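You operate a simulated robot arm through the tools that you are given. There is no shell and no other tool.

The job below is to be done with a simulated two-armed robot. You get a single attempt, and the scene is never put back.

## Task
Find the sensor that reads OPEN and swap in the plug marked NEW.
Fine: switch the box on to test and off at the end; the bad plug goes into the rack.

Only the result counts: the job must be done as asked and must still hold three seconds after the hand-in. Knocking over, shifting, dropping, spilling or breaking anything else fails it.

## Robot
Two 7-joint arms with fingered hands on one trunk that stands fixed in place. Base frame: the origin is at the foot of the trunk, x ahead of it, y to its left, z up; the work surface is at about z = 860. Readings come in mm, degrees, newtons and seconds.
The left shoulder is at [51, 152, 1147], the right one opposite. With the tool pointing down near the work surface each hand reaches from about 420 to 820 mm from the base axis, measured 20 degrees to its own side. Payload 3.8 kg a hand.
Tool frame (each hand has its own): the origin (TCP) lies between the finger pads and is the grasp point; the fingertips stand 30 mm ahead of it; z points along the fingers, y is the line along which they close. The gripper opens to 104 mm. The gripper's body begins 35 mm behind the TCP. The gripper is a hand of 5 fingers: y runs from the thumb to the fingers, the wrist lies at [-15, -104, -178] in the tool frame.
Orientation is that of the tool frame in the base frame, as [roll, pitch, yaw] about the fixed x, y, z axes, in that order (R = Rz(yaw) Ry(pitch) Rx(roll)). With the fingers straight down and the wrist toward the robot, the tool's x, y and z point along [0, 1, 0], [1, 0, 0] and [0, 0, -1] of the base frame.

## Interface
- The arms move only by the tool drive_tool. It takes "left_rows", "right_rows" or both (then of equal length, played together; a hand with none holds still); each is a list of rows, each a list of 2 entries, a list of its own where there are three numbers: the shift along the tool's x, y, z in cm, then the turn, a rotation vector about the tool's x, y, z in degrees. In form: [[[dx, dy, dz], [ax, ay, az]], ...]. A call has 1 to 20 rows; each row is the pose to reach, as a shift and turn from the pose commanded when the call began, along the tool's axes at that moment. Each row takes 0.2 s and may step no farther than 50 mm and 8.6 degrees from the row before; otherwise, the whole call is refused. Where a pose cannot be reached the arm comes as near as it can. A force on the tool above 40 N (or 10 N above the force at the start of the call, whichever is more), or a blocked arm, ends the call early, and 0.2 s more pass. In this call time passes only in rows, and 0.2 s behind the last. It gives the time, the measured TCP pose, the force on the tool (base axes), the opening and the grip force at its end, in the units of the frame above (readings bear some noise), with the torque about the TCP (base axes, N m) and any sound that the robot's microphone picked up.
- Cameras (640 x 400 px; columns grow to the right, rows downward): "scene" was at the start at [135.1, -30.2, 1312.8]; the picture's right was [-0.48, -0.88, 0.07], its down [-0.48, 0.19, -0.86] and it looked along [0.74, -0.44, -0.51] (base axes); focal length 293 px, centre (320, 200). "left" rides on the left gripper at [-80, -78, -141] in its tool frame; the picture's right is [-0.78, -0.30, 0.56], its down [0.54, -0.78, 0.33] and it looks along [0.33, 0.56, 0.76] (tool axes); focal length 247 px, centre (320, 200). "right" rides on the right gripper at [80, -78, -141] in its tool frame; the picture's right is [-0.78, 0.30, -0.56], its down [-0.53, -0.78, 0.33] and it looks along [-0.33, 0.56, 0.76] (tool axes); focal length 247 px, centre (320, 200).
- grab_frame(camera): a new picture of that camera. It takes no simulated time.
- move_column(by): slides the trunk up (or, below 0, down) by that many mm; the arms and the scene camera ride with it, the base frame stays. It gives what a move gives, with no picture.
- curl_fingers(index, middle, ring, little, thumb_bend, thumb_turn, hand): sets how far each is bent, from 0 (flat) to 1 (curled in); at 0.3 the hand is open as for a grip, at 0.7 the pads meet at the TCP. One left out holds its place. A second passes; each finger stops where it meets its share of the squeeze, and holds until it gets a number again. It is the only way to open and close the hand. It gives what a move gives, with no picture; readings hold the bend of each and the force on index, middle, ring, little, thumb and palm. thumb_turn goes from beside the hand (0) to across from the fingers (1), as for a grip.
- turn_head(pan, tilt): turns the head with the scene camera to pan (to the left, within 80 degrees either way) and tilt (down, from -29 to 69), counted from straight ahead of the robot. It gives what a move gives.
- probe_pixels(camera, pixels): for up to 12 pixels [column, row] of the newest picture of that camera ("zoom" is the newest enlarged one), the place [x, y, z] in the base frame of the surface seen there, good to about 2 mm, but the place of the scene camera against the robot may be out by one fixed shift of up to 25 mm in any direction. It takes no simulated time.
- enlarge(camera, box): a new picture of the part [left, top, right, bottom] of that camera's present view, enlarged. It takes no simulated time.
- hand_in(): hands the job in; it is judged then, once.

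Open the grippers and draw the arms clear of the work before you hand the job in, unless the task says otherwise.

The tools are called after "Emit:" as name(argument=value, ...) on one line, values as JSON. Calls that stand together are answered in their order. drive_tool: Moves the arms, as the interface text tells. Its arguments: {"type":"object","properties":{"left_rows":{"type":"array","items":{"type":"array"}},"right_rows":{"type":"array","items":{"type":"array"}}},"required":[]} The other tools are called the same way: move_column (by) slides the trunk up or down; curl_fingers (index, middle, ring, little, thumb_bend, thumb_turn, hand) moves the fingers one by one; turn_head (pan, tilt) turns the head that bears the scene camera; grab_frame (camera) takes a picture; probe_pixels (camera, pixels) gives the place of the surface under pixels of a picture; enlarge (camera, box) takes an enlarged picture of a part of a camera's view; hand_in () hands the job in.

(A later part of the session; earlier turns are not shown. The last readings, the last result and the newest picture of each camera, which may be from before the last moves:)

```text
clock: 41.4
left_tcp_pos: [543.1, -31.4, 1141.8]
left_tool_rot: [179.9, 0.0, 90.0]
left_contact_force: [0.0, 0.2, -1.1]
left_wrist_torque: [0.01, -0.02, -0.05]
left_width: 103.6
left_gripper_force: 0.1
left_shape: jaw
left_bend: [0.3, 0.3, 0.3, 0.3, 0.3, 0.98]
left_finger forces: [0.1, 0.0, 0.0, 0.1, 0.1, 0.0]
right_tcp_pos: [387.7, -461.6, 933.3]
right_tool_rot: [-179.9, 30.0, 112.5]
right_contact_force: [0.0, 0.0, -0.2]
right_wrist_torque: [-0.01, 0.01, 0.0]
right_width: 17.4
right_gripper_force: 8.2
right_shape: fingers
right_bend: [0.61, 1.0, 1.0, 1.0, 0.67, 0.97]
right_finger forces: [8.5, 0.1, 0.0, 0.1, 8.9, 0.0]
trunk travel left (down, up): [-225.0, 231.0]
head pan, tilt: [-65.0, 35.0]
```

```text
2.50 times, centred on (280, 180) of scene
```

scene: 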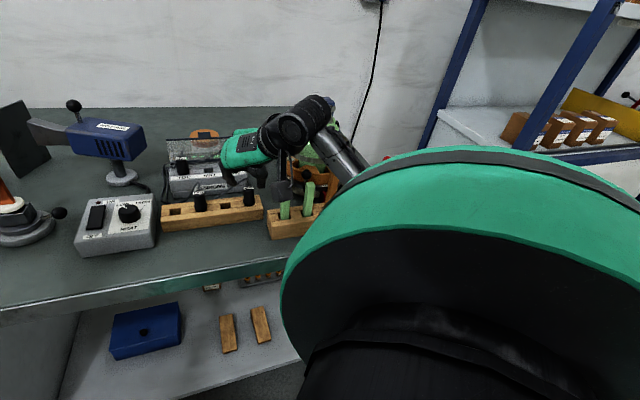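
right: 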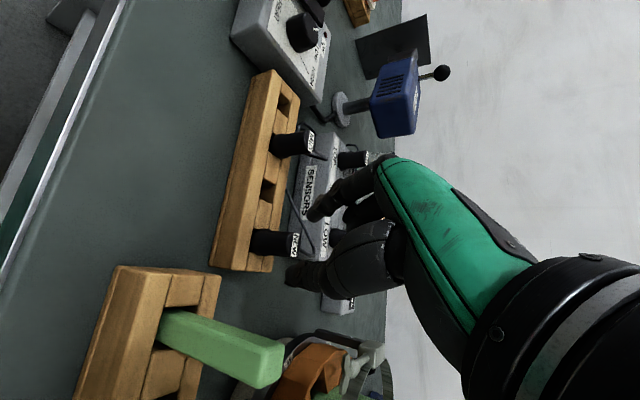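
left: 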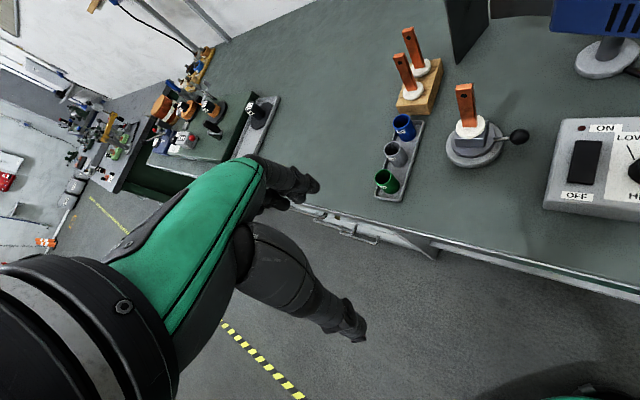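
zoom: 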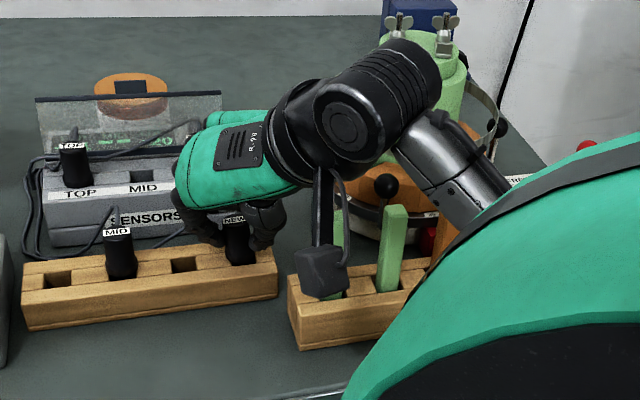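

Grip matches the earlier one (17.4 mm, ~8.5 N). I lift NEW straight up 116 mm.

Emit:
drive_tool(right_rows=[[[-0.25, 0, -0.43], [0, 0, 0]], [[-0.75, 0, -1.3], [0, 0, 0]], [[-1.5, 0, -2.6], [0, 0, 0]], [[-2.75, 0, -4.76], [0, 0, 0]], [[-4.25, 0, -7.36], [0, 0, 0]], [[-5.8, 0, -10.05], [0, 0, 0]]])

Emit:
grab_frame(camera="right")

Emit:
enlarge(camera="right", box=[250, 200, 350, 290])

Emit:
probe_pixels(camera="zoom", pixels=[[160, 180], [190, 160], [190, 185], [190, 210], [230, 180], [280, 150], [280, 180], [280, 210], [370, 150], [370, 180], [370, 205], [450, 180]])

Emit:
enlarge(camera="scene", box=[120, 80, 380, 260])

```text
clock: 42.8
left_tcp_pos: [544.2, -32.1, 1141.3]
left_tool_rot: [180.0, 0.2, 90.0]
left_contact_force: [-0.8, -0.6, -0.4]
left_wrist_torque: [-0.01, 0.01, -0.03]
left_width: 103.3
left_gripper_force: 0.0
left_shape: jaw
left_bend: [0.3, 0.3, 0.3, 0.3, 0.3, 0.98]
left_finger forces: [0.0, 0.0, 0.0, 0.0, 0.1, 0.0]
right_tcp_pos: [388.2, -461.9, 1051.4]
right_tool_rot: [-179.8, 30.0, 112.6]
right_contact_force: [0.9, -0.5, -0.5]
right_wrist_torque: [0.0, -0.02, -0.03]
right_width: 17.1
right_gripper_force: 8.5
right_shape: fingers
right_bend: [0.61, 1.0, 1.0, 1.0, 0.68, 0.97]
right_finger forces: [8.6, 0.0, 0.1, 0.0, 8.6, 0.1]
trunk travel left (down, up): [-225.0, 231.0]
head pan, tilt: [-65.0, 35.0]
```

```text
taken
```

right: 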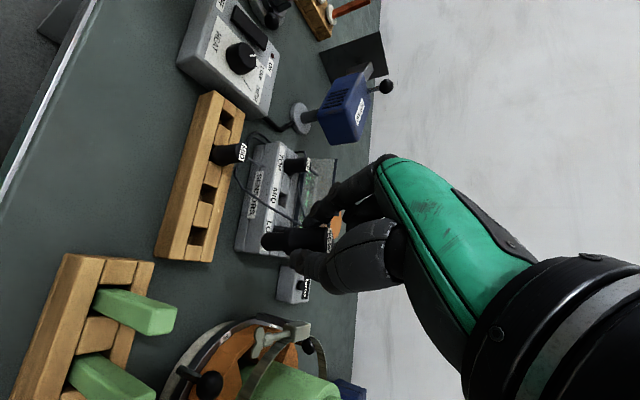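

```text
4.44 times, centred on (300, 245) of right
```

zoom: 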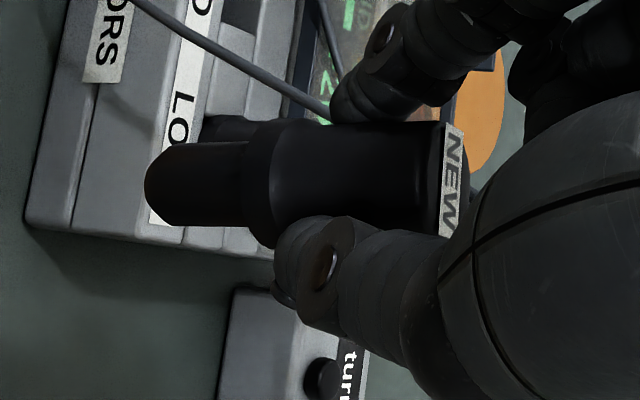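

```text
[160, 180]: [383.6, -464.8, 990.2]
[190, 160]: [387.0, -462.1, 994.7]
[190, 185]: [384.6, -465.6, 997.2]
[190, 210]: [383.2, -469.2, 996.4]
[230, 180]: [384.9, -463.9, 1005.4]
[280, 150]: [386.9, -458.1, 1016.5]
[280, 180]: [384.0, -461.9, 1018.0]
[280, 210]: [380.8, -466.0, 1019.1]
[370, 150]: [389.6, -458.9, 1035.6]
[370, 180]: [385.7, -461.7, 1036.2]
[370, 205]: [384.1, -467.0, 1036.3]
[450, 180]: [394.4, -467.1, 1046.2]
```

```text
2.22 times, centred on (250, 170) of scene
```

zoom: 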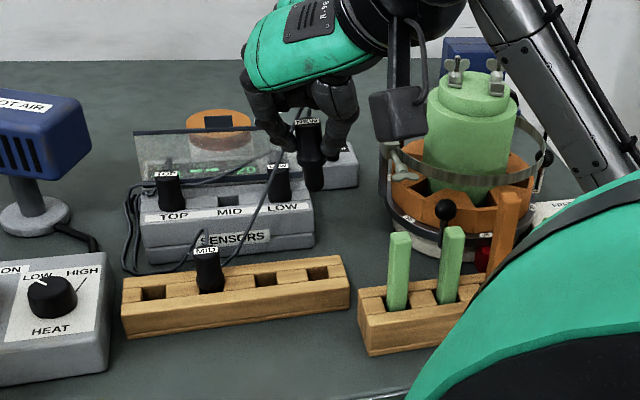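

NEW is held, bottom ≈65 mm below TCP. It may lean a few degrees, so I check its uprightness in the scene view against the seated plugs.

Emit:
enlarge(camera="scene", box=[180, 110, 300, 210])

Emit:
probe_pixels(camera="zoom", pixels=[[340, 140], [325, 140], [350, 140], [350, 200], [362, 190], [342, 190], [335, 110], [320, 110], [350, 112]])

```text
4.00 times, centred on (240, 160) of scene
```

zoom: 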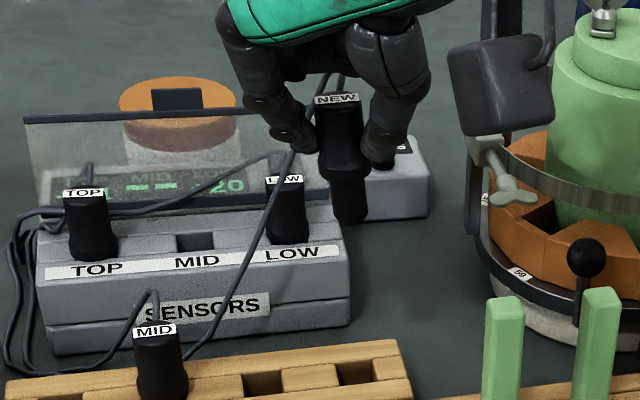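

```text
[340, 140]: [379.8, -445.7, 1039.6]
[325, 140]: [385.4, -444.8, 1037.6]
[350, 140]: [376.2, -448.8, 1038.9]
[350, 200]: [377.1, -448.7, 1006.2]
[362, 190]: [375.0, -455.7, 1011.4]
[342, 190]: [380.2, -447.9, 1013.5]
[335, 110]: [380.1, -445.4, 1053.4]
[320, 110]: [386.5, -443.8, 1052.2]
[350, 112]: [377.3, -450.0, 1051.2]
```

Lean is only ~3°, fine for the socket's clearance. I carry NEW horizontally to above the empty MID socket.

Emit:
drive_tool(right_rows=[[[-1.22, 2.09, 0.7], [0, 0, 0]], [[-2.44, 4.17, 1.41], [0, 0, 0]], [[-3.66, 6.26, 2.11], [0, 0, 0]], [[-4.88, 8.34, 2.82], [0, 0, 0]], [[-6.1, 10.43, 3.52], [0, 0, 0]]])

Emit:
grab_frame(camera="right")

Emit:
enlarge(camera="right", box=[190, 180, 350, 300])

Emit:
turn_head(pan=-50, tilt=28)

Emit:
enlarge(camera="scene", box=[230, 100, 390, 260])

```text
clock: 44.0
left_tcp_pos: [544.8, -30.8, 1142.0]
left_tool_rot: [-180.0, 0.0, 90.0]
left_contact_force: [0.0, -0.4, 0.4]
left_wrist_torque: [0.02, 0.01, 0.0]
left_width: 103.6
left_gripper_force: 0.0
left_shape: jaw
left_bend: [0.3, 0.3, 0.3, 0.3, 0.3, 0.98]
left_finger forces: [0.1, 0.0, 0.1, 0.0, 0.1, 0.0]
right_tcp_pos: [514.7, -489.0, 1048.1]
right_tool_rot: [-179.8, 30.0, 112.6]
right_contact_force: [-0.4, -0.4, -0.6]
right_wrist_torque: [0.0, -0.03, 0.01]
right_width: 17.1
right_gripper_force: 8.2
right_shape: fingers
right_bend: [0.61, 1.0, 1.0, 1.0, 0.68, 0.97]
right_finger forces: [8.6, 0.0, 0.0, 0.0, 8.4, 0.0]
trunk travel left (down, up): [-225.0, 231.0]
head pan, tilt: [-65.0, 35.0]
```

```text
taken
```

right: 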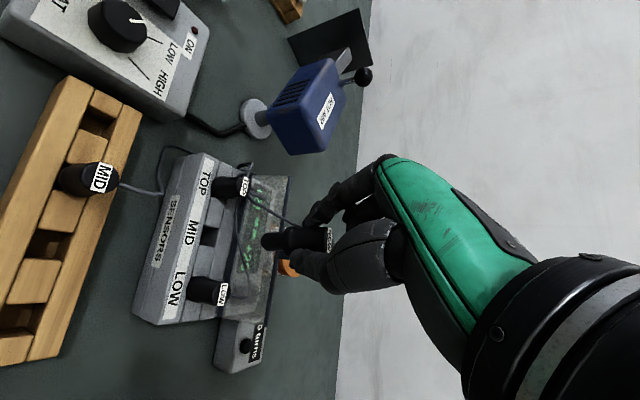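

```text
3.33 times, centred on (270, 240) of right
```

zoom: 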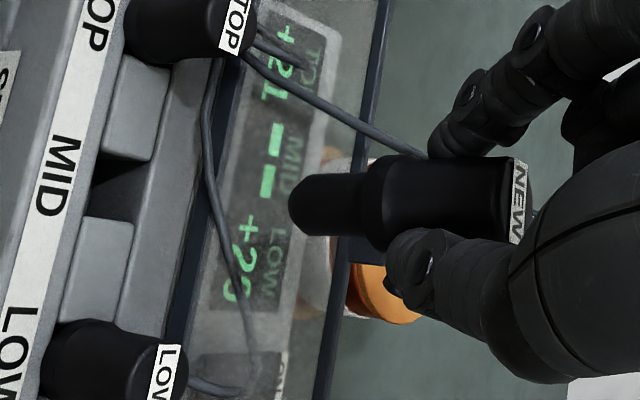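

```text
clock: 44.8
left_tcp_pos: [543.9, -31.5, 1142.0]
left_tool_rot: [180.0, 0.0, 90.0]
left_contact_force: [-0.3, -0.2, 0.6]
left_wrist_torque: [0.0, 0.02, -0.03]
left_width: 103.7
left_gripper_force: 0.1
left_shape: jaw
left_bend: [0.3, 0.3, 0.3, 0.3, 0.3, 0.98]
left_finger forces: [0.1, 0.0, 0.1, 0.0, 0.0, 0.0]
right_tcp_pos: [512.3, -488.1, 1049.4]
right_tool_rot: [-179.8, 29.9, 112.7]
right_contact_force: [0.5, -1.0, 0.0]
right_wrist_torque: [0.04, 0.02, 0.0]
right_width: 16.9
right_gripper_force: 7.9
right_shape: fingers
right_bend: [0.61, 1.0, 1.0, 1.0, 0.68, 0.97]
right_finger forces: [8.5, 0.0, 0.0, 0.0, 8.5, 0.0]
trunk travel left (down, up): [-225.0, 231.0]
head pan, tilt: [-50.0, 28.0]
```

```text
2.50 times, centred on (310, 180) of scene
```

zoom: 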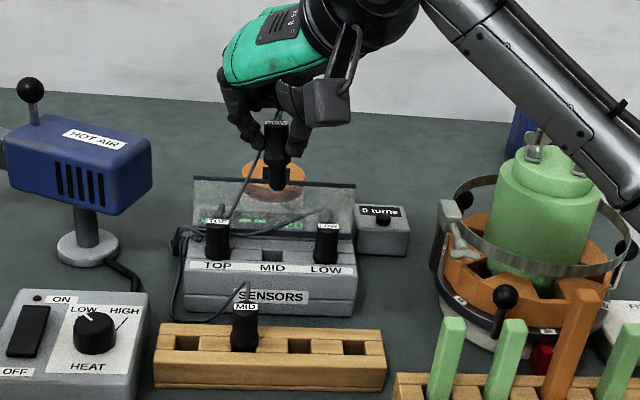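

NEW hangs above the MID socket. I lower to ~15 mm above it and check alignment.

Emit:
drive_tool(right_rows=[[[0.97, 0, 1.67], [0, 0, 0]], [[1.93, 0, 3.35], [0, 0, 0]], [[2.9, 0, 5.02], [0, 0, 0]]])

Emit:
grab_frame(camera="right")

Emit:
enlarge(camera="right", box=[230, 195, 330, 275])

Emit:
probe_pixels(camera="zoom", pixels=[[230, 200], [260, 175], [260, 205], [260, 235], [300, 205], [125, 190], [140, 215], [100, 150], [150, 170], [110, 260], [90, 190], [170, 220]])

Emit:
enlarge(camera="scene", box=[260, 150, 340, 230])

```text
clock: 45.6
left_tcp_pos: [544.7, -31.7, 1142.2]
left_tool_rot: [-180.0, 0.0, 90.0]
left_contact_force: [0.4, 0.4, 0.2]
left_wrist_torque: [0.01, -0.01, -0.02]
left_width: 103.4
left_gripper_force: 0.0
left_shape: jaw
left_bend: [0.3, 0.3, 0.3, 0.3, 0.3, 0.98]
left_finger forces: [0.1, 0.0, 0.0, 0.0, 0.0, 0.0]
right_tcp_pos: [513.0, -488.0, 989.8]
right_tool_rot: [-180.0, 30.0, 112.6]
right_contact_force: [0.2, -0.4, -0.5]
right_wrist_torque: [0.03, 0.05, -0.03]
right_width: 17.2
right_gripper_force: 8.4
right_shape: fingers
right_bend: [0.61, 1.0, 1.0, 1.0, 0.68, 0.97]
right_finger forces: [8.4, 0.0, 0.0, 0.0, 8.3, 0.1]
trunk travel left (down, up): [-225.0, 231.0]
head pan, tilt: [-50.0, 28.0]
```

```text
taken
```

right: 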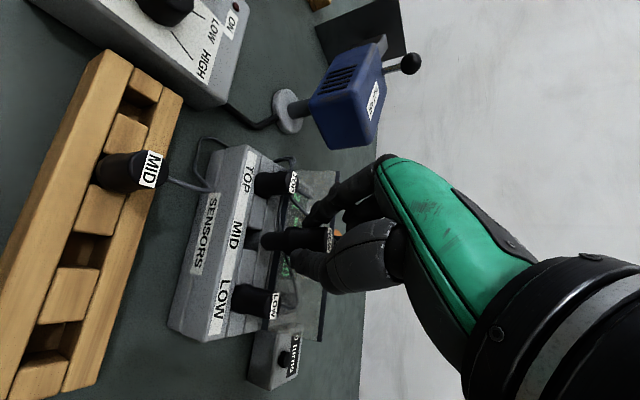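

```text
5.00 times, centred on (280, 235) of right
```

zoom: 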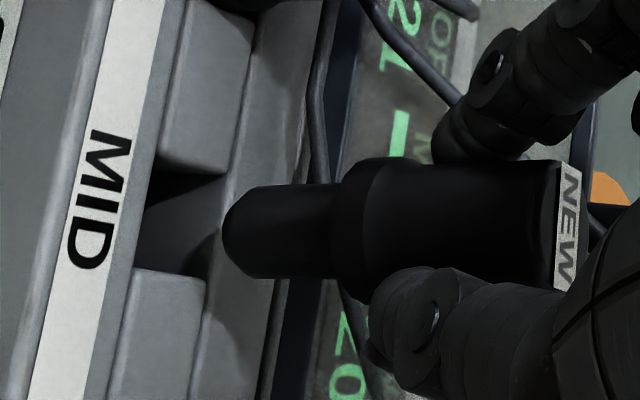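

```text
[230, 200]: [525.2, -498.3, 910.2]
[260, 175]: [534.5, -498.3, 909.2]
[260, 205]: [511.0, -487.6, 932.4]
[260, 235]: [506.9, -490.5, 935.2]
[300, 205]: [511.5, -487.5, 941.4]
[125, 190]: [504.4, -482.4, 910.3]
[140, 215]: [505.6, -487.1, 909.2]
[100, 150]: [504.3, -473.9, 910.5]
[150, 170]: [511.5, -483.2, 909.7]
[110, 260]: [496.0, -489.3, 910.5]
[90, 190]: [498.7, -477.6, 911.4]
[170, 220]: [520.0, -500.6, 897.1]
```

```text
5.00 times, centred on (300, 190) of scene
```

zoom: 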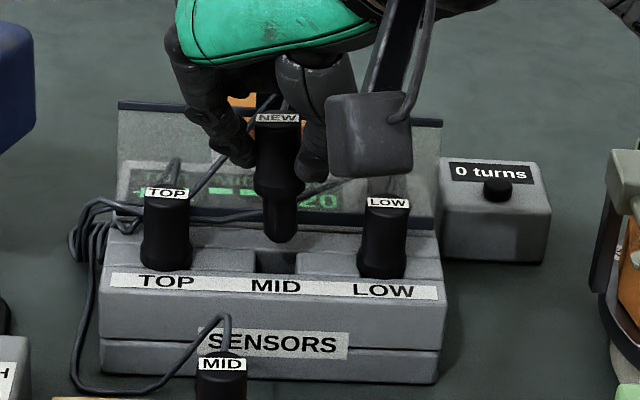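

The shaft axis is ~1.5 mm forward of the hole centre. I correct and lower until the tip is in the socket.

Emit:
drive_tool(right_rows=[[[0.39, 0.05, 0.93], [0, 0, 0]], [[0.74, 0.05, 1.54], [0, 0, 0]], [[0.99, 0.05, 1.97], [0, 0, 0]], [[1.19, 0.05, 2.32], [0, 0, 0]]])

Emit:
enlarge(camera="right", box=[230, 195, 330, 275])

Emit:
enlarge(camera="scene", box=[260, 150, 340, 230])

```text
clock: 46.6
left_tcp_pos: [543.8, -31.2, 1141.5]
left_tool_rot: [-179.9, 0.0, 90.0]
left_contact_force: [0.1, 0.0, 1.1]
left_wrist_torque: [0.0, 0.0, 0.02]
left_width: 103.9
left_gripper_force: 0.1
left_shape: jaw
left_bend: [0.3, 0.3, 0.3, 0.3, 0.3, 0.98]
left_finger forces: [0.1, 0.0, 0.0, 0.1, 0.0, 0.0]
right_tcp_pos: [513.2, -489.2, 963.8]
right_tool_rot: [-179.9, 30.0, 112.6]
right_contact_force: [0.3, -0.4, -0.7]
right_wrist_torque: [0.02, -0.06, -0.02]
right_width: 17.0
right_gripper_force: 8.5
right_shape: fingers
right_bend: [0.61, 1.0, 1.0, 1.0, 0.68, 0.97]
right_finger forces: [8.5, 0.1, 0.1, 0.0, 8.3, 0.0]
trunk travel left (down, up): [-225.0, 231.0]
head pan, tilt: [-50.0, 28.0]
```

```text
5.00 times, centred on (280, 235) of right
```

zoom: 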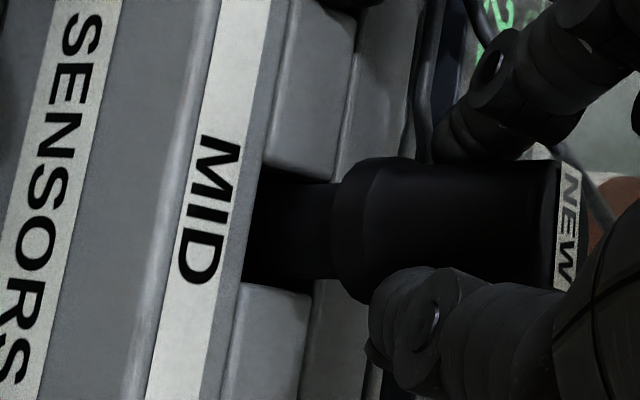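

```text
5.00 times, centred on (300, 190) of scene
```

zoom: 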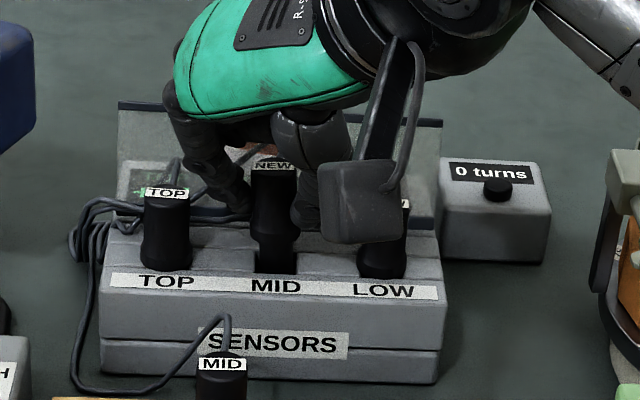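

The tip is inside the socket with no contact force. I push down the remaining ~14 mm in small steps until it seats.

Emit:
drive_tool(right_rows=[[[0.2, 0, 0.35], [0, 0, 0]], [[0.4, 0, 0.69], [0, 0, 0]], [[0.6, 0, 1.04], [0, 0, 0]], [[0.72, 0, 1.25], [0, 0, 0]], [[0.82, 0, 1.42], [0, 0, 0]]])

Emit:
grab_frame(camera="right")

Emit:
enlarge(camera="right", box=[230, 150, 370, 290])

Emit:
enlarge(camera="scene", box=[260, 150, 340, 230])

```text
clock: 47.8
left_tcp_pos: [542.8, -31.9, 1143.2]
left_tool_rot: [-179.9, 0.1, 90.0]
left_contact_force: [-0.2, 0.4, -0.7]
left_wrist_torque: [0.01, 0.0, 0.0]
left_width: 103.5
left_gripper_force: 0.0
left_shape: jaw
left_bend: [0.3, 0.3, 0.3, 0.3, 0.3, 0.98]
left_finger forces: [0.1, 0.0, 0.0, 0.1, 0.0, 0.0]
right_tcp_pos: [513.0, -489.9, 949.1]
right_tool_rot: [179.9, 30.2, 112.4]
right_contact_force: [-1.2, -0.7, 3.6]
right_wrist_torque: [-0.01, -0.02, -0.03]
right_width: 16.9
right_gripper_force: 9.1
right_shape: fingers
right_bend: [0.61, 1.0, 1.0, 1.0, 0.68, 0.97]
right_finger forces: [8.7, 0.1, 0.1, 0.0, 9.8, 0.1]
trunk travel left (down, up): [-225.0, 231.0]
head pan, tilt: [-50.0, 28.0]
```

```text
taken
```

right: 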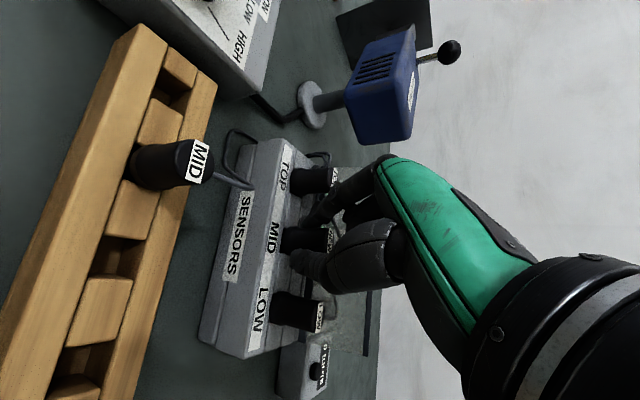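

```text
2.86 times, centred on (300, 220) of right
```

zoom: 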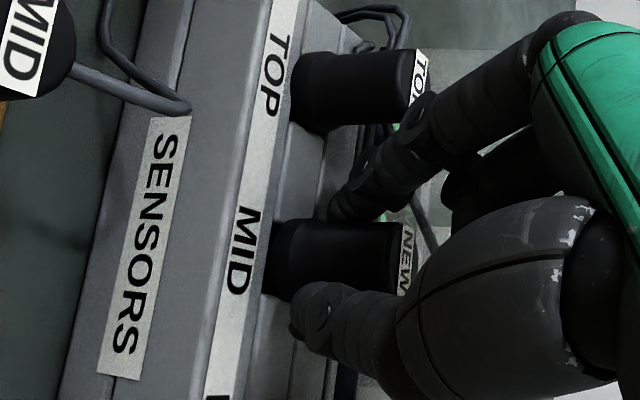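

```text
5.00 times, centred on (300, 190) of scene
```

zoom: 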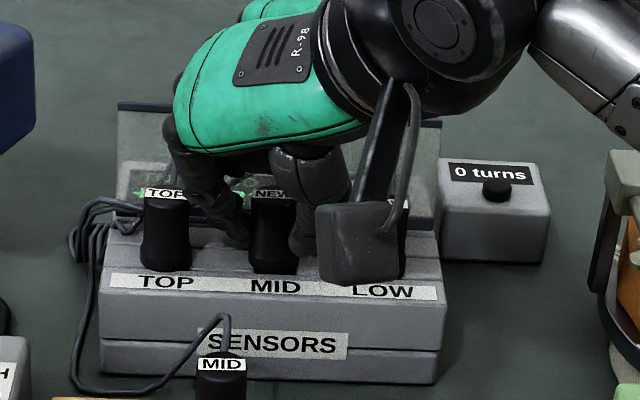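

Contact begins (3.6 N), with NEW's cap level with TOP's. I press 2–3 mm more to make sure it is fully seated.

Emit:
drive_tool(right_rows=[[[0.07, 0, 0.12], [0, 0, 0]], [[0.14, 0, 0.24], [0, 0, 0]]])

Emit:
enlarge(camera="right", box=[230, 150, 370, 290])

Emit:
probe_pixels(camera="zoom", pixels=[[405, 235], [408, 265], [400, 285], [415, 75], [420, 60], [412, 95]])

```text
clock: 48.4
left_tcp_pos: [543.4, -29.7, 1142.4]
left_tool_rot: [179.9, 0.0, 89.9]
left_contact_force: [0.0, 1.1, -0.3]
left_wrist_torque: [-0.03, 0.01, 0.01]
left_width: 103.5
left_gripper_force: 0.2
left_shape: jaw
left_bend: [0.3, 0.3, 0.3, 0.3, 0.3, 0.98]
left_finger forces: [0.0, 0.1, 0.0, 0.0, 0.1, 0.1]
right_tcp_pos: [512.6, -486.6, 947.7]
right_tool_rot: [179.8, 30.3, 112.4]
right_contact_force: [-1.6, 0.2, 10.3]
right_wrist_torque: [-0.02, -0.07, -0.04]
right_width: 16.5
right_gripper_force: 10.3
right_shape: fingers
right_bend: [0.61, 1.0, 1.0, 1.0, 0.68, 0.97]
right_finger forces: [9.5, 0.0, 0.0, 0.1, 11.0, 0.0]
trunk travel left (down, up): [-225.0, 231.0]
head pan, tilt: [-50.0, 28.0]
```

```text
2.86 times, centred on (300, 220) of right
```

zoom: 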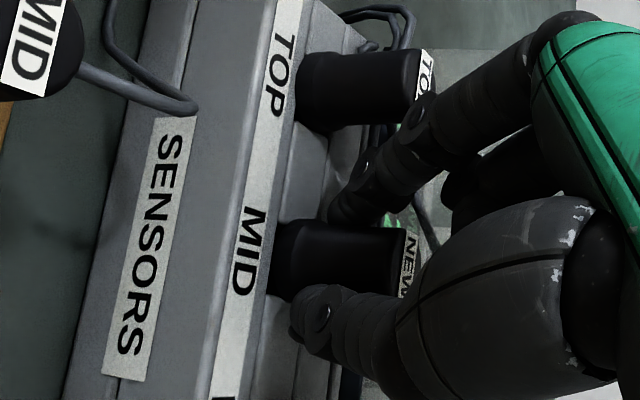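

```text
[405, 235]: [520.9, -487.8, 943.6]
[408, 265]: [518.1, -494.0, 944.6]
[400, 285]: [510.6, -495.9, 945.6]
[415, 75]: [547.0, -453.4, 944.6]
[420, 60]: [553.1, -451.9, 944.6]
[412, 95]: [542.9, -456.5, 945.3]
```

NEW's top is at z 944.6, equal to TOP's, with 10 N pushing: it's fully seated. I release and withdraw straight up.

Emit:
curl_fingers(hand="right", index=0.53, thumb_bend=0.58)

Emit:
drive_tool(right_rows=[[[-0.5, 0, -0.87], [0, 0, 0]], [[-1.5, 0, -2.6], [0, 0, 0]], [[-2.75, 0, -4.76], [0, 0, 0]], [[-4.25, 0, -7.36], [0, 0, 0]], [[-6.0, 0, -10.4], [0, 0, 0]]])

Emit:
grab_frame(camera="right")

Emit:
enlarge(camera="scene", box=[230, 130, 360, 260])

```text
clock: 49.4
left_tcp_pos: [543.7, -31.2, 1141.7]
left_tool_rot: [-180.0, 0.1, 90.0]
left_contact_force: [-0.3, 0.2, 0.3]
left_wrist_torque: [0.01, 0.02, 0.01]
left_width: 103.5
left_gripper_force: 0.1
left_shape: jaw
left_bend: [0.3, 0.3, 0.3, 0.3, 0.3, 0.98]
left_finger forces: [0.1, 0.0, 0.0, 0.0, 0.0, 0.0]
right_tcp_pos: [513.3, -488.3, 946.1]
right_tool_rot: [-179.9, 30.0, 112.6]
right_contact_force: [-0.2, -0.6, 0.3]
right_wrist_torque: [0.02, 0.02, -0.02]
right_width: 38.7
right_gripper_force: 0.1
right_shape: fingers
right_bend: [0.53, 1.0, 1.0, 1.0, 0.57, 0.97]
right_finger forces: [0.1, 0.1, 0.1, 0.1, 0.0, 0.0]
trunk travel left (down, up): [-225.0, 231.0]
head pan, tilt: [-50.0, 28.0]
```

```text
clock: 50.6
left_tcp_pos: [545.2, -29.9, 1141.8]
left_tool_rot: [-180.0, 0.0, 90.0]
left_contact_force: [-1.0, 1.6, -0.5]
left_wrist_torque: [0.0, 0.0, 0.0]
left_width: 103.8
left_gripper_force: 0.0
left_shape: jaw
left_bend: [0.3, 0.3, 0.3, 0.3, 0.3, 0.98]
left_finger forces: [0.0, 0.1, 0.1, 0.0, 0.0, 0.1]
right_tcp_pos: [513.3, -488.9, 1067.3]
right_tool_rot: [-179.8, 29.9, 112.6]
right_contact_force: [0.4, -0.5, -0.4]
right_wrist_torque: [-0.02, -0.01, -0.01]
right_width: 38.8
right_gripper_force: 0.1
right_shape: fingers
right_bend: [0.53, 1.0, 1.0, 1.0, 0.57, 0.97]
right_finger forces: [0.0, 0.0, 0.0, 0.1, 0.0, 0.0]
trunk travel left (down, up): [-225.0, 231.0]
head pan, tilt: [-50.0, 28.0]
```

```text
taken
```

right: 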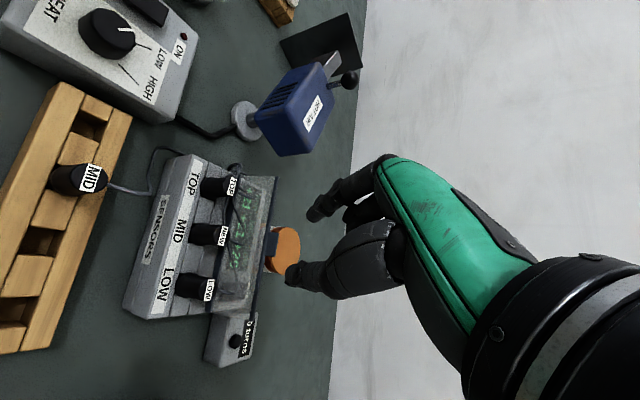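

```text
3.08 times, centred on (295, 195) of scene
```

zoom: 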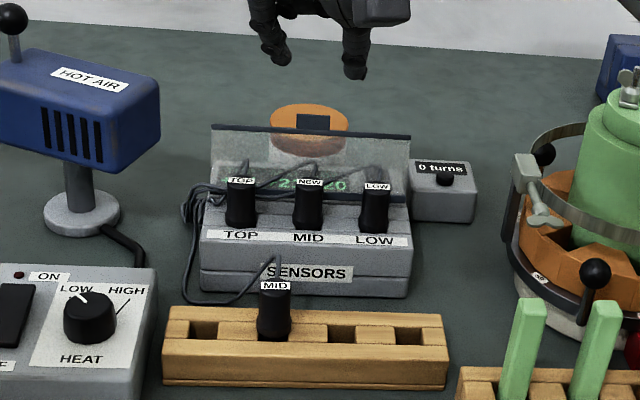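

NEW is in the MID socket. I raise and untilt the hand, then will swing back to the viewing pose over the rocker.

Emit:
drive_tool(right_rows=[[[-1.5, 0, -2.6], [0, 7.5, 0]], [[-3.0, 0, -5.2], [0, 15, 0]], [[-4.5, 0, -7.8], [0, 22.5, 0]], [[-5.9, 0, -10.2], [0, 30, 0]]])

Emit:
curl_fingers(hand="right", index=1, thumb_bend=0.3)

```text
clock: 51.6
left_tcp_pos: [543.0, -29.8, 1141.4]
left_tool_rot: [180.0, 0.0, 90.0]
left_contact_force: [-0.2, 0.4, -0.5]
left_wrist_torque: [0.01, 0.02, 0.0]
left_width: 103.7
left_gripper_force: 0.2
left_shape: jaw
left_bend: [0.3, 0.3, 0.3, 0.3, 0.3, 0.98]
left_finger forces: [0.1, 0.0, 0.0, 0.0, 0.0, 0.0]
right_tcp_pos: [513.4, -488.6, 1183.7]
right_tool_rot: [-179.8, -0.2, 112.5]
right_contact_force: [-0.1, 0.5, -0.6]
right_wrist_torque: [0.0, -0.02, 0.01]
right_width: 38.7
right_gripper_force: 0.1
right_shape: fingers
right_bend: [0.53, 1.0, 1.0, 1.0, 0.57, 0.97]
right_finger forces: [0.0, 0.1, 0.0, 0.0, 0.0, 0.0]
trunk travel left (down, up): [-225.0, 231.0]
head pan, tilt: [-50.0, 28.0]
```

```text
clock: 52.6
left_tcp_pos: [545.1, -31.6, 1143.0]
left_tool_rot: [-179.9, 0.0, 90.1]
left_contact_force: [0.5, 0.3, -0.5]
left_wrist_torque: [-0.01, 0.02, 0.02]
left_width: 103.7
left_gripper_force: 0.0
left_shape: jaw
left_bend: [0.3, 0.3, 0.3, 0.3, 0.3, 0.98]
left_finger forces: [0.0, 0.1, 0.0, 0.0, 0.0, 0.0]
right_tcp_pos: [513.1, -488.5, 1182.9]
right_tool_rot: [-179.8, -0.1, 112.5]
right_contact_force: [0.2, -0.7, -0.4]
right_wrist_torque: [-0.02, 0.03, 0.02]
right_width: 65.5
right_gripper_force: 0.2
right_shape: fingers
right_bend: [1.0, 1.0, 1.0, 1.0, 0.3, 0.97]
right_finger forces: [0.0, 0.0, 0.0, 0.0, 0.1, 0.0]
trunk travel left (down, up): [-225.0, 231.0]
head pan, tilt: [-50.0, 28.0]
```

Now I swing to above the rocker's OFF side (TCP ≈552,-610), yawing back to 45°.

Emit:
drive_tool(right_rows=[[[-1.41, -0.11, 0], [0, 0, 7.5]], [[-2.82, -0.23, 0], [0, 0, 15]], [[-4.22, -0.34, 0], [0, 0, 22.5]], [[-5.63, -0.46, 0], [0, 0, 30]], [[-7.04, -0.57, 0], [0, 0, 37.5]], [[-8.45, -0.69, 0], [0, 0, 45]], [[-9.85, -0.8, 0], [0, 0, 52.5]], [[-11.26, -0.92, 0], [0, 0, 60]], [[-12.67, -1.03, 0], [0, 0, 67.5]]])

Emit:
grab_frame(camera="right")

Emit:
enlarge(camera="right", box=[20, 240, 260, 400])

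Emit:
probe_pixels(camera="zoom", pixels=[[556, 170], [548, 190], [540, 210], [530, 235], [520, 255], [515, 270], [565, 150], [575, 265], [400, 215], [200, 145]])

```text
clock: 54.6
left_tcp_pos: [544.4, -31.3, 1140.8]
left_tool_rot: [-180.0, 0.0, 89.9]
left_contact_force: [0.5, -0.2, 0.1]
left_wrist_torque: [0.0, 0.0, 0.0]
left_width: 103.4
left_gripper_force: 0.1
left_shape: jaw
left_bend: [0.3, 0.3, 0.3, 0.3, 0.3, 0.98]
left_finger forces: [0.0, 0.0, 0.1, 0.0, 0.0, 0.0]
right_tcp_pos: [552.8, -608.1, 1182.4]
right_tool_rot: [-179.9, 0.1, 44.7]
right_contact_force: [0.6, -0.2, 0.2]
right_wrist_torque: [0.0, 0.04, 0.0]
right_width: 65.7
right_gripper_force: 0.0
right_shape: fingers
right_bend: [1.0, 1.0, 1.0, 1.0, 0.3, 0.97]
right_finger forces: [0.1, 0.0, 0.0, 0.1, 0.0, 0.1]
trunk travel left (down, up): [-225.0, 231.0]
head pan, tilt: [-50.0, 28.0]
```

```text
taken
```

right: 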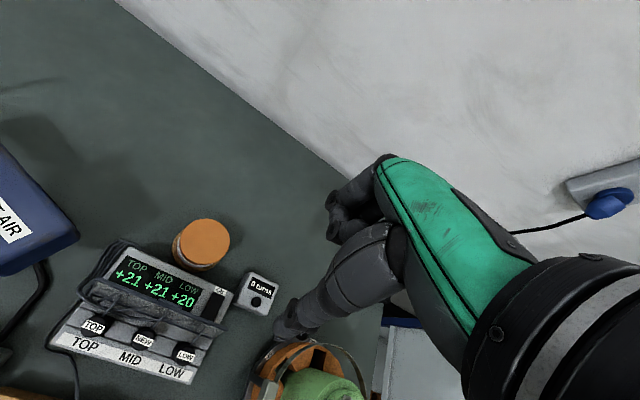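

```text
2.50 times, centred on (140, 320) of right
```

zoom: 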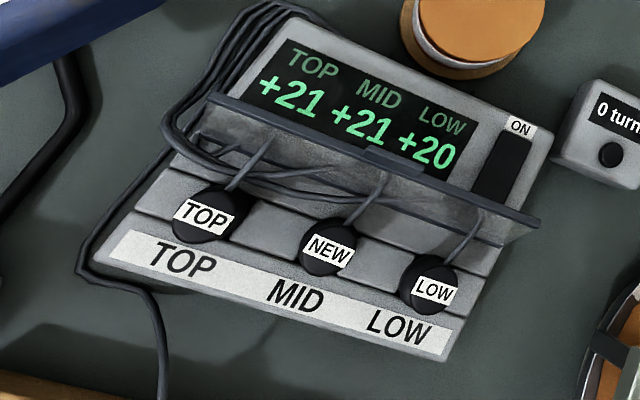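

```text
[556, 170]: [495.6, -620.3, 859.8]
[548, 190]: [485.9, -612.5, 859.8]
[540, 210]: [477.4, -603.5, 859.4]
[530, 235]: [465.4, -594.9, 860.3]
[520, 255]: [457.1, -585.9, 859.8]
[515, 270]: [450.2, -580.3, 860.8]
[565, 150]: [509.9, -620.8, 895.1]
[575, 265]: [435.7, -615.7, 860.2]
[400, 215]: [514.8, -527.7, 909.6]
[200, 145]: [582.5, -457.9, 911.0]
```

MID now reads +21, so the swap works. I probe the rocker in this view (zoom 515,140 to 480,195) to press OFF.

Emit:
enlarge(camera="right", box=[180, 275, 240, 335])

Emit:
probe_pixels(camera="zoom", pixels=[[330, 120], [310, 150], [300, 180], [285, 210], [275, 230], [265, 250], [340, 175], [280, 160], [350, 90], [300, 250], [240, 235], [360, 280]])

```text
6.67 times, centred on (210, 305) of right
```

zoom: 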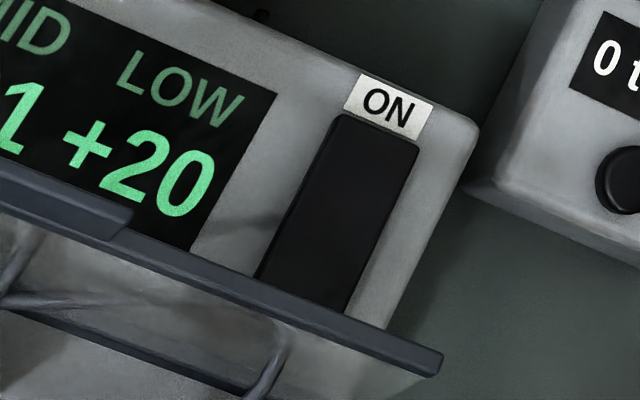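

```text
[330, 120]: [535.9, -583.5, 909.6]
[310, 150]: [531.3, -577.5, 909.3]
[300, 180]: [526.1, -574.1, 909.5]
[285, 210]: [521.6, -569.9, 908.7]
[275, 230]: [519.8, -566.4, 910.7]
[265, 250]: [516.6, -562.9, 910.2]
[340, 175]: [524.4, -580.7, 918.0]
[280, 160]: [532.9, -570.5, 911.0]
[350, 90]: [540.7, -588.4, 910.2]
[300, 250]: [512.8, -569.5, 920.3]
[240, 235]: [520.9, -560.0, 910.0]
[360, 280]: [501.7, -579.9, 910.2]
```

Rocker's OFF half is the raised one near (512,-569), close behind the pane's top edge. I descend slightly further back first (over the pivot) to clear the pane, stopping ~18 mm above.

Emit:
drive_tool(right_rows=[[[0.05, 1.5, 2], [0, 0, 0]], [[0.05, 1.5, 6], [0, 0, 0]], [[0.05, 1.5, 10], [0, 0, 0]], [[0.05, 1.5, 14], [0, 0, 0]], [[0.05, 1.5, 18], [0, 0, 0]], [[0.05, 1.5, 21.6], [0, 0, 0]]])

Emit:
grab_frame(camera="right")

Emit:
enlarge(camera="right", box=[200, 280, 320, 400])

Emit:
probe_pixels(camera="zoom", pixels=[[250, 150], [265, 165], [290, 180], [220, 200], [200, 230], [180, 260], [220, 120], [160, 280], [250, 300], [270, 120]])

```text
clock: 56.0
left_tcp_pos: [543.9, -31.7, 1141.7]
left_tool_rot: [-179.9, -0.1, 90.0]
left_contact_force: [-0.3, -0.1, 0.4]
left_wrist_torque: [-0.01, 0.0, 0.01]
left_width: 103.9
left_gripper_force: 0.1
left_shape: jaw
left_bend: [0.3, 0.3, 0.3, 0.3, 0.3, 0.98]
left_finger forces: [0.0, 0.0, 0.1, 0.1, 0.0, 0.1]
right_tcp_pos: [565.7, -621.1, 969.0]
right_tool_rot: [-180.0, 0.0, 44.9]
right_contact_force: [-0.7, -0.8, 0.2]
right_wrist_torque: [-0.04, 0.02, -0.02]
right_width: 65.5
right_gripper_force: 0.0
right_shape: fingers
right_bend: [1.0, 1.0, 1.0, 1.0, 0.3, 0.97]
right_finger forces: [0.1, 0.0, 0.0, 0.0, 0.0, 0.0]
trunk travel left (down, up): [-225.0, 231.0]
head pan, tilt: [-50.0, 28.0]
```

```text
taken
```

right: 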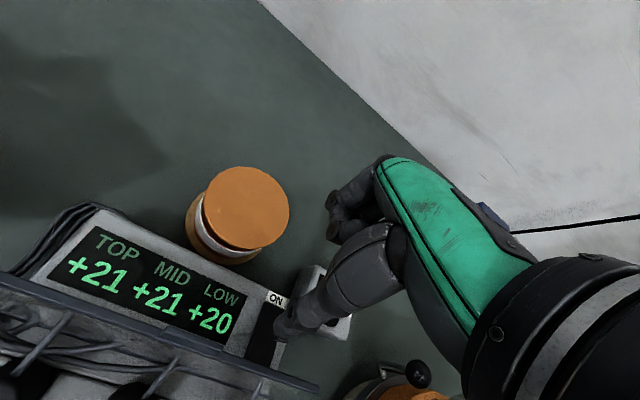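

```text
3.33 times, centred on (260, 340) of right
```

zoom: 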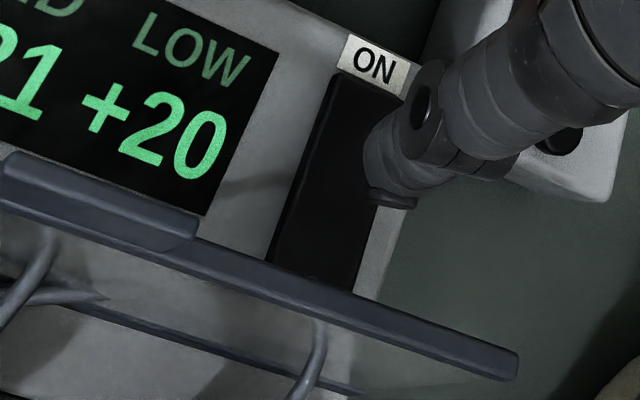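

```text
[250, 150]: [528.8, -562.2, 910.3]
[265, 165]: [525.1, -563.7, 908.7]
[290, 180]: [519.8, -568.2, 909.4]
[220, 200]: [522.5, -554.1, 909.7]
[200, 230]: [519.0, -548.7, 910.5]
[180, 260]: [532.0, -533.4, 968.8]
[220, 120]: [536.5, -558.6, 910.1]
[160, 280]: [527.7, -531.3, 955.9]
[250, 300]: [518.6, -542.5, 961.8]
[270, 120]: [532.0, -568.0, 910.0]
```

Checking the thumb tip, rocker and pane edge positions here.

Emit:
probe_pixels(camera="zoom", pixels=[[375, 160], [370, 180], [390, 200], [405, 203], [340, 130], [325, 190], [310, 240], [330, 270], [350, 290], [300, 275], [420, 335], [460, 350]])

```text
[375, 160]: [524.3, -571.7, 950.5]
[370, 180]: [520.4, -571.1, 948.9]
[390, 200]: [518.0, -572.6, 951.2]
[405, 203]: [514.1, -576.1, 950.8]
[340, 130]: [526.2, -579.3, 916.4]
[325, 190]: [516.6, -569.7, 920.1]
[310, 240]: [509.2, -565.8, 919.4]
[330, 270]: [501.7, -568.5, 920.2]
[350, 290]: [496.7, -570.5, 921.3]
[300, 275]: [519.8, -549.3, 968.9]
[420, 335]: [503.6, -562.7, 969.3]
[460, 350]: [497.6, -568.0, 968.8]
```

The thumb's front face clears the pane top by ~16 mm; I shift it 15 mm forward over the OFF half (leaving ~5 mm clearance).

Emit:
drive_tool(right_rows=[[[0, -0.5, 0.5], [0, 0, 0]], [[0, -1.0, 0.8], [0, 0, 0]], [[0, -1.5, 1.0], [0, 0, 0]]])

Emit:
enlarge(camera="right", box=[200, 280, 320, 400])

Emit:
enlarge(camera="scene", box=[260, 120, 380, 240])

```text
clock: 56.8
left_tcp_pos: [542.9, -31.8, 1142.5]
left_tool_rot: [-179.9, 0.1, 90.0]
left_contact_force: [-0.2, -0.1, 0.3]
left_wrist_torque: [-0.02, 0.02, 0.01]
left_width: 103.6
left_gripper_force: 0.0
left_shape: jaw
left_bend: [0.3, 0.3, 0.3, 0.3, 0.3, 0.98]
left_finger forces: [0.0, 0.0, 0.0, 0.0, 0.0, 0.1]
right_tcp_pos: [552.4, -610.3, 958.3]
right_tool_rot: [-179.9, 0.1, 45.0]
right_contact_force: [0.8, -0.6, 1.0]
right_wrist_torque: [0.0, -0.02, -0.01]
right_width: 65.5
right_gripper_force: 0.0
right_shape: fingers
right_bend: [1.0, 1.0, 1.0, 1.0, 0.3, 0.97]
right_finger forces: [0.0, 0.0, 0.0, 0.1, 0.1, 0.0]
trunk travel left (down, up): [-225.0, 231.0]
head pan, tilt: [-50.0, 28.0]
```

```text
3.33 times, centred on (260, 340) of right
```

zoom: 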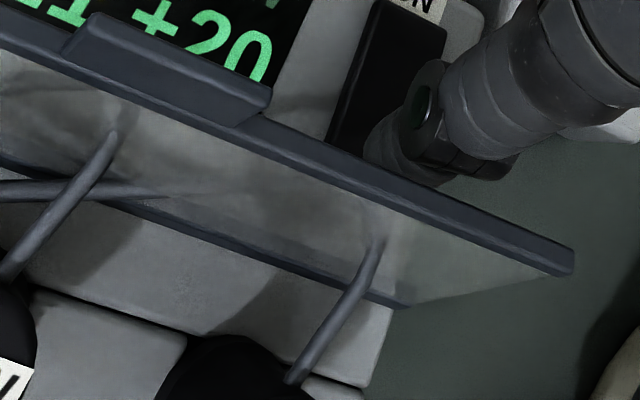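

```text
3.33 times, centred on (320, 180) of scene
```

zoom: 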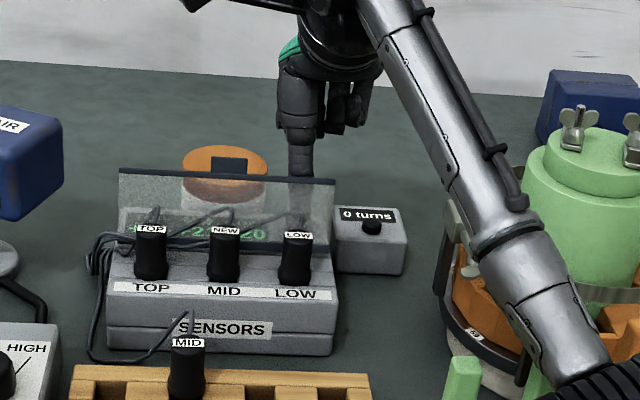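

No contact with the pane. I press straight down on the OFF half.

Emit:
drive_tool(right_rows=[[[0, 0, 0.5], [0, 0, 0]], [[0, 0, 0.9], [0, 0, 0]], [[0, 0, 1.2], [0, 0, 0]], [[0, 0, 1.5], [0, 0, 0]]])

Emit:
enlarge(camera="right", box=[0, 200, 320, 400])

```text
clock: 57.8
left_tcp_pos: [543.8, -32.1, 1142.5]
left_tool_rot: [-179.9, 0.1, 90.0]
left_contact_force: [0.4, -0.1, -0.1]
left_wrist_torque: [0.0, 0.02, 0.02]
left_width: 103.5
left_gripper_force: 0.0
left_shape: jaw
left_bend: [0.3, 0.3, 0.3, 0.3, 0.3, 0.98]
left_finger forces: [0.0, 0.1, 0.1, 0.1, 0.0, 0.1]
right_tcp_pos: [551.9, -609.7, 944.6]
right_tool_rot: [180.0, -0.1, 45.0]
right_contact_force: [0.0, -0.4, 4.1]
right_wrist_torque: [0.21, 0.13, 0.0]
right_width: 66.0
right_gripper_force: 1.6
right_shape: fingers
right_bend: [1.0, 1.0, 1.0, 1.0, 0.29, 0.97]
right_finger forces: [0.1, 0.0, 0.0, 0.0, 3.5, 0.1]
trunk travel left (down, up): [-225.0, 231.0]
head pan, tilt: [-50.0, 28.0]
```

```text
2.00 times, centred on (160, 300) of right
```

zoom: 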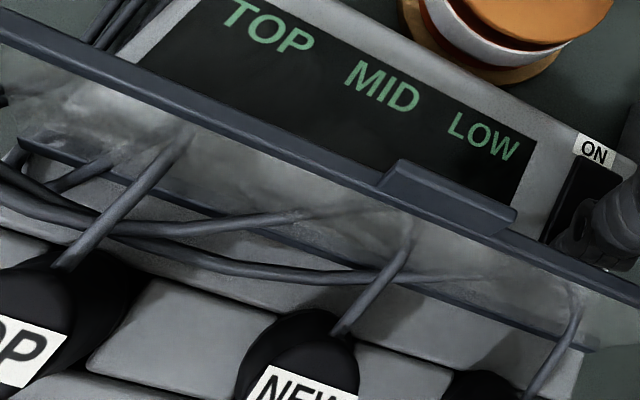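

The display values are gone: it's off. I press 2 mm more to ensure it latches fully.

Emit:
drive_tool(right_rows=[[[0, 0, 0.1], [0, 0, 0]], [[0, 0, 0.2], [0, 0, 0]]])

Emit:
drive_tool(right_rows=[[[0, 0.3, -0.5], [0, 0, 0]], [[0, 0.9, -1.5], [0, 0, 0]], [[0, 1.5, -3.0], [0, 0, 0]], [[0, 1.5, -7], [0, 0, 0]], [[0, 1.5, -11], [0, 0, 0]], [[0, 1.5, -15], [0, 0, 0]], [[0, 1.5, -19], [0, 0, 0]], [[0, 1.5, -23], [0, 0, 0]]])

Emit:
grab_frame(camera="right")

Emit:
enlarge(camera="right", box=[20, 240, 260, 400])

```text
clock: 58.4
left_tcp_pos: [542.7, -32.0, 1142.0]
left_tool_rot: [180.0, 0.0, 90.0]
left_contact_force: [0.5, 0.3, -0.4]
left_wrist_torque: [0.0, 0.0, -0.04]
left_width: 103.8
left_gripper_force: 0.1
left_shape: jaw
left_bend: [0.3, 0.3, 0.3, 0.3, 0.3, 0.98]
left_finger forces: [0.1, 0.0, 0.0, 0.1, 0.1, 0.1]
right_tcp_pos: [553.2, -610.7, 942.1]
right_tool_rot: [179.9, 0.0, 45.0]
right_contact_force: [2.5, -1.8, 10.3]
right_wrist_torque: [0.41, 0.42, -0.03]
right_width: 66.1
right_gripper_force: 5.3
right_shape: fingers
right_bend: [1.0, 1.0, 1.0, 1.0, 0.28, 0.98]
right_finger forces: [0.0, 0.0, 0.0, 0.0, 9.9, 0.1]
trunk travel left (down, up): [-225.0, 231.0]
head pan, tilt: [-50.0, 28.0]
```

```text
clock: 60.2
left_tcp_pos: [543.9, -30.0, 1142.3]
left_tool_rot: [179.9, -0.1, 90.0]
left_contact_force: [-0.5, -0.1, -0.1]
left_wrist_torque: [-0.01, 0.02, -0.01]
left_width: 103.6
left_gripper_force: 0.0
left_shape: jaw
left_bend: [0.3, 0.3, 0.3, 0.3, 0.3, 0.98]
left_finger forces: [0.0, 0.0, 0.1, 0.0, 0.0, 0.0]
right_tcp_pos: [563.0, -618.3, 1172.4]
right_tool_rot: [-180.0, 0.1, 45.0]
right_contact_force: [0.1, -0.3, -0.2]
right_wrist_torque: [0.02, -0.02, -0.04]
right_width: 65.6
right_gripper_force: 0.0
right_shape: fingers
right_bend: [1.0, 1.0, 1.0, 1.0, 0.3, 0.97]
right_finger forces: [0.1, 0.0, 0.0, 0.0, 0.0, 0.0]
trunk travel left (down, up): [-225.0, 231.0]
head pan, tilt: [-50.0, 28.0]
```

```text
taken
```

right: 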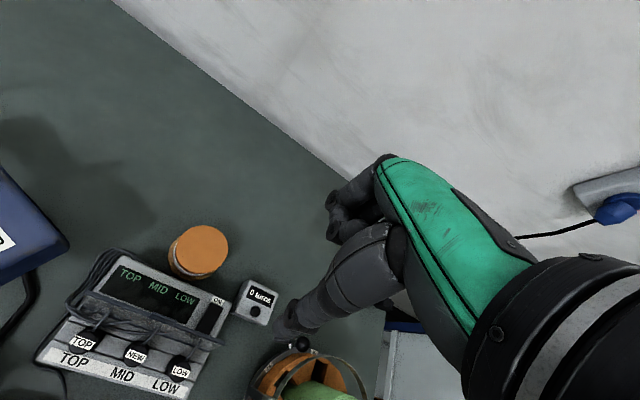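

```text
2.50 times, centred on (140, 320) of right
```

zoom: 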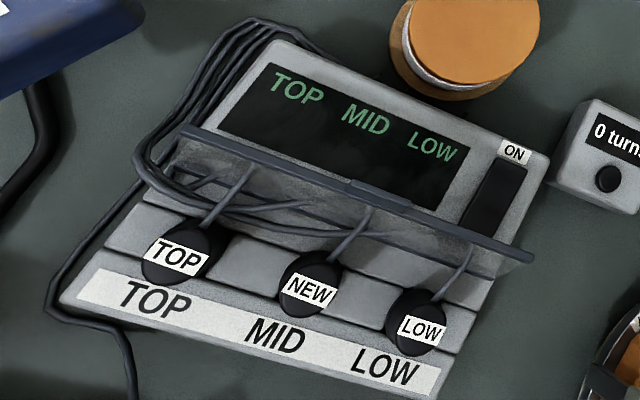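

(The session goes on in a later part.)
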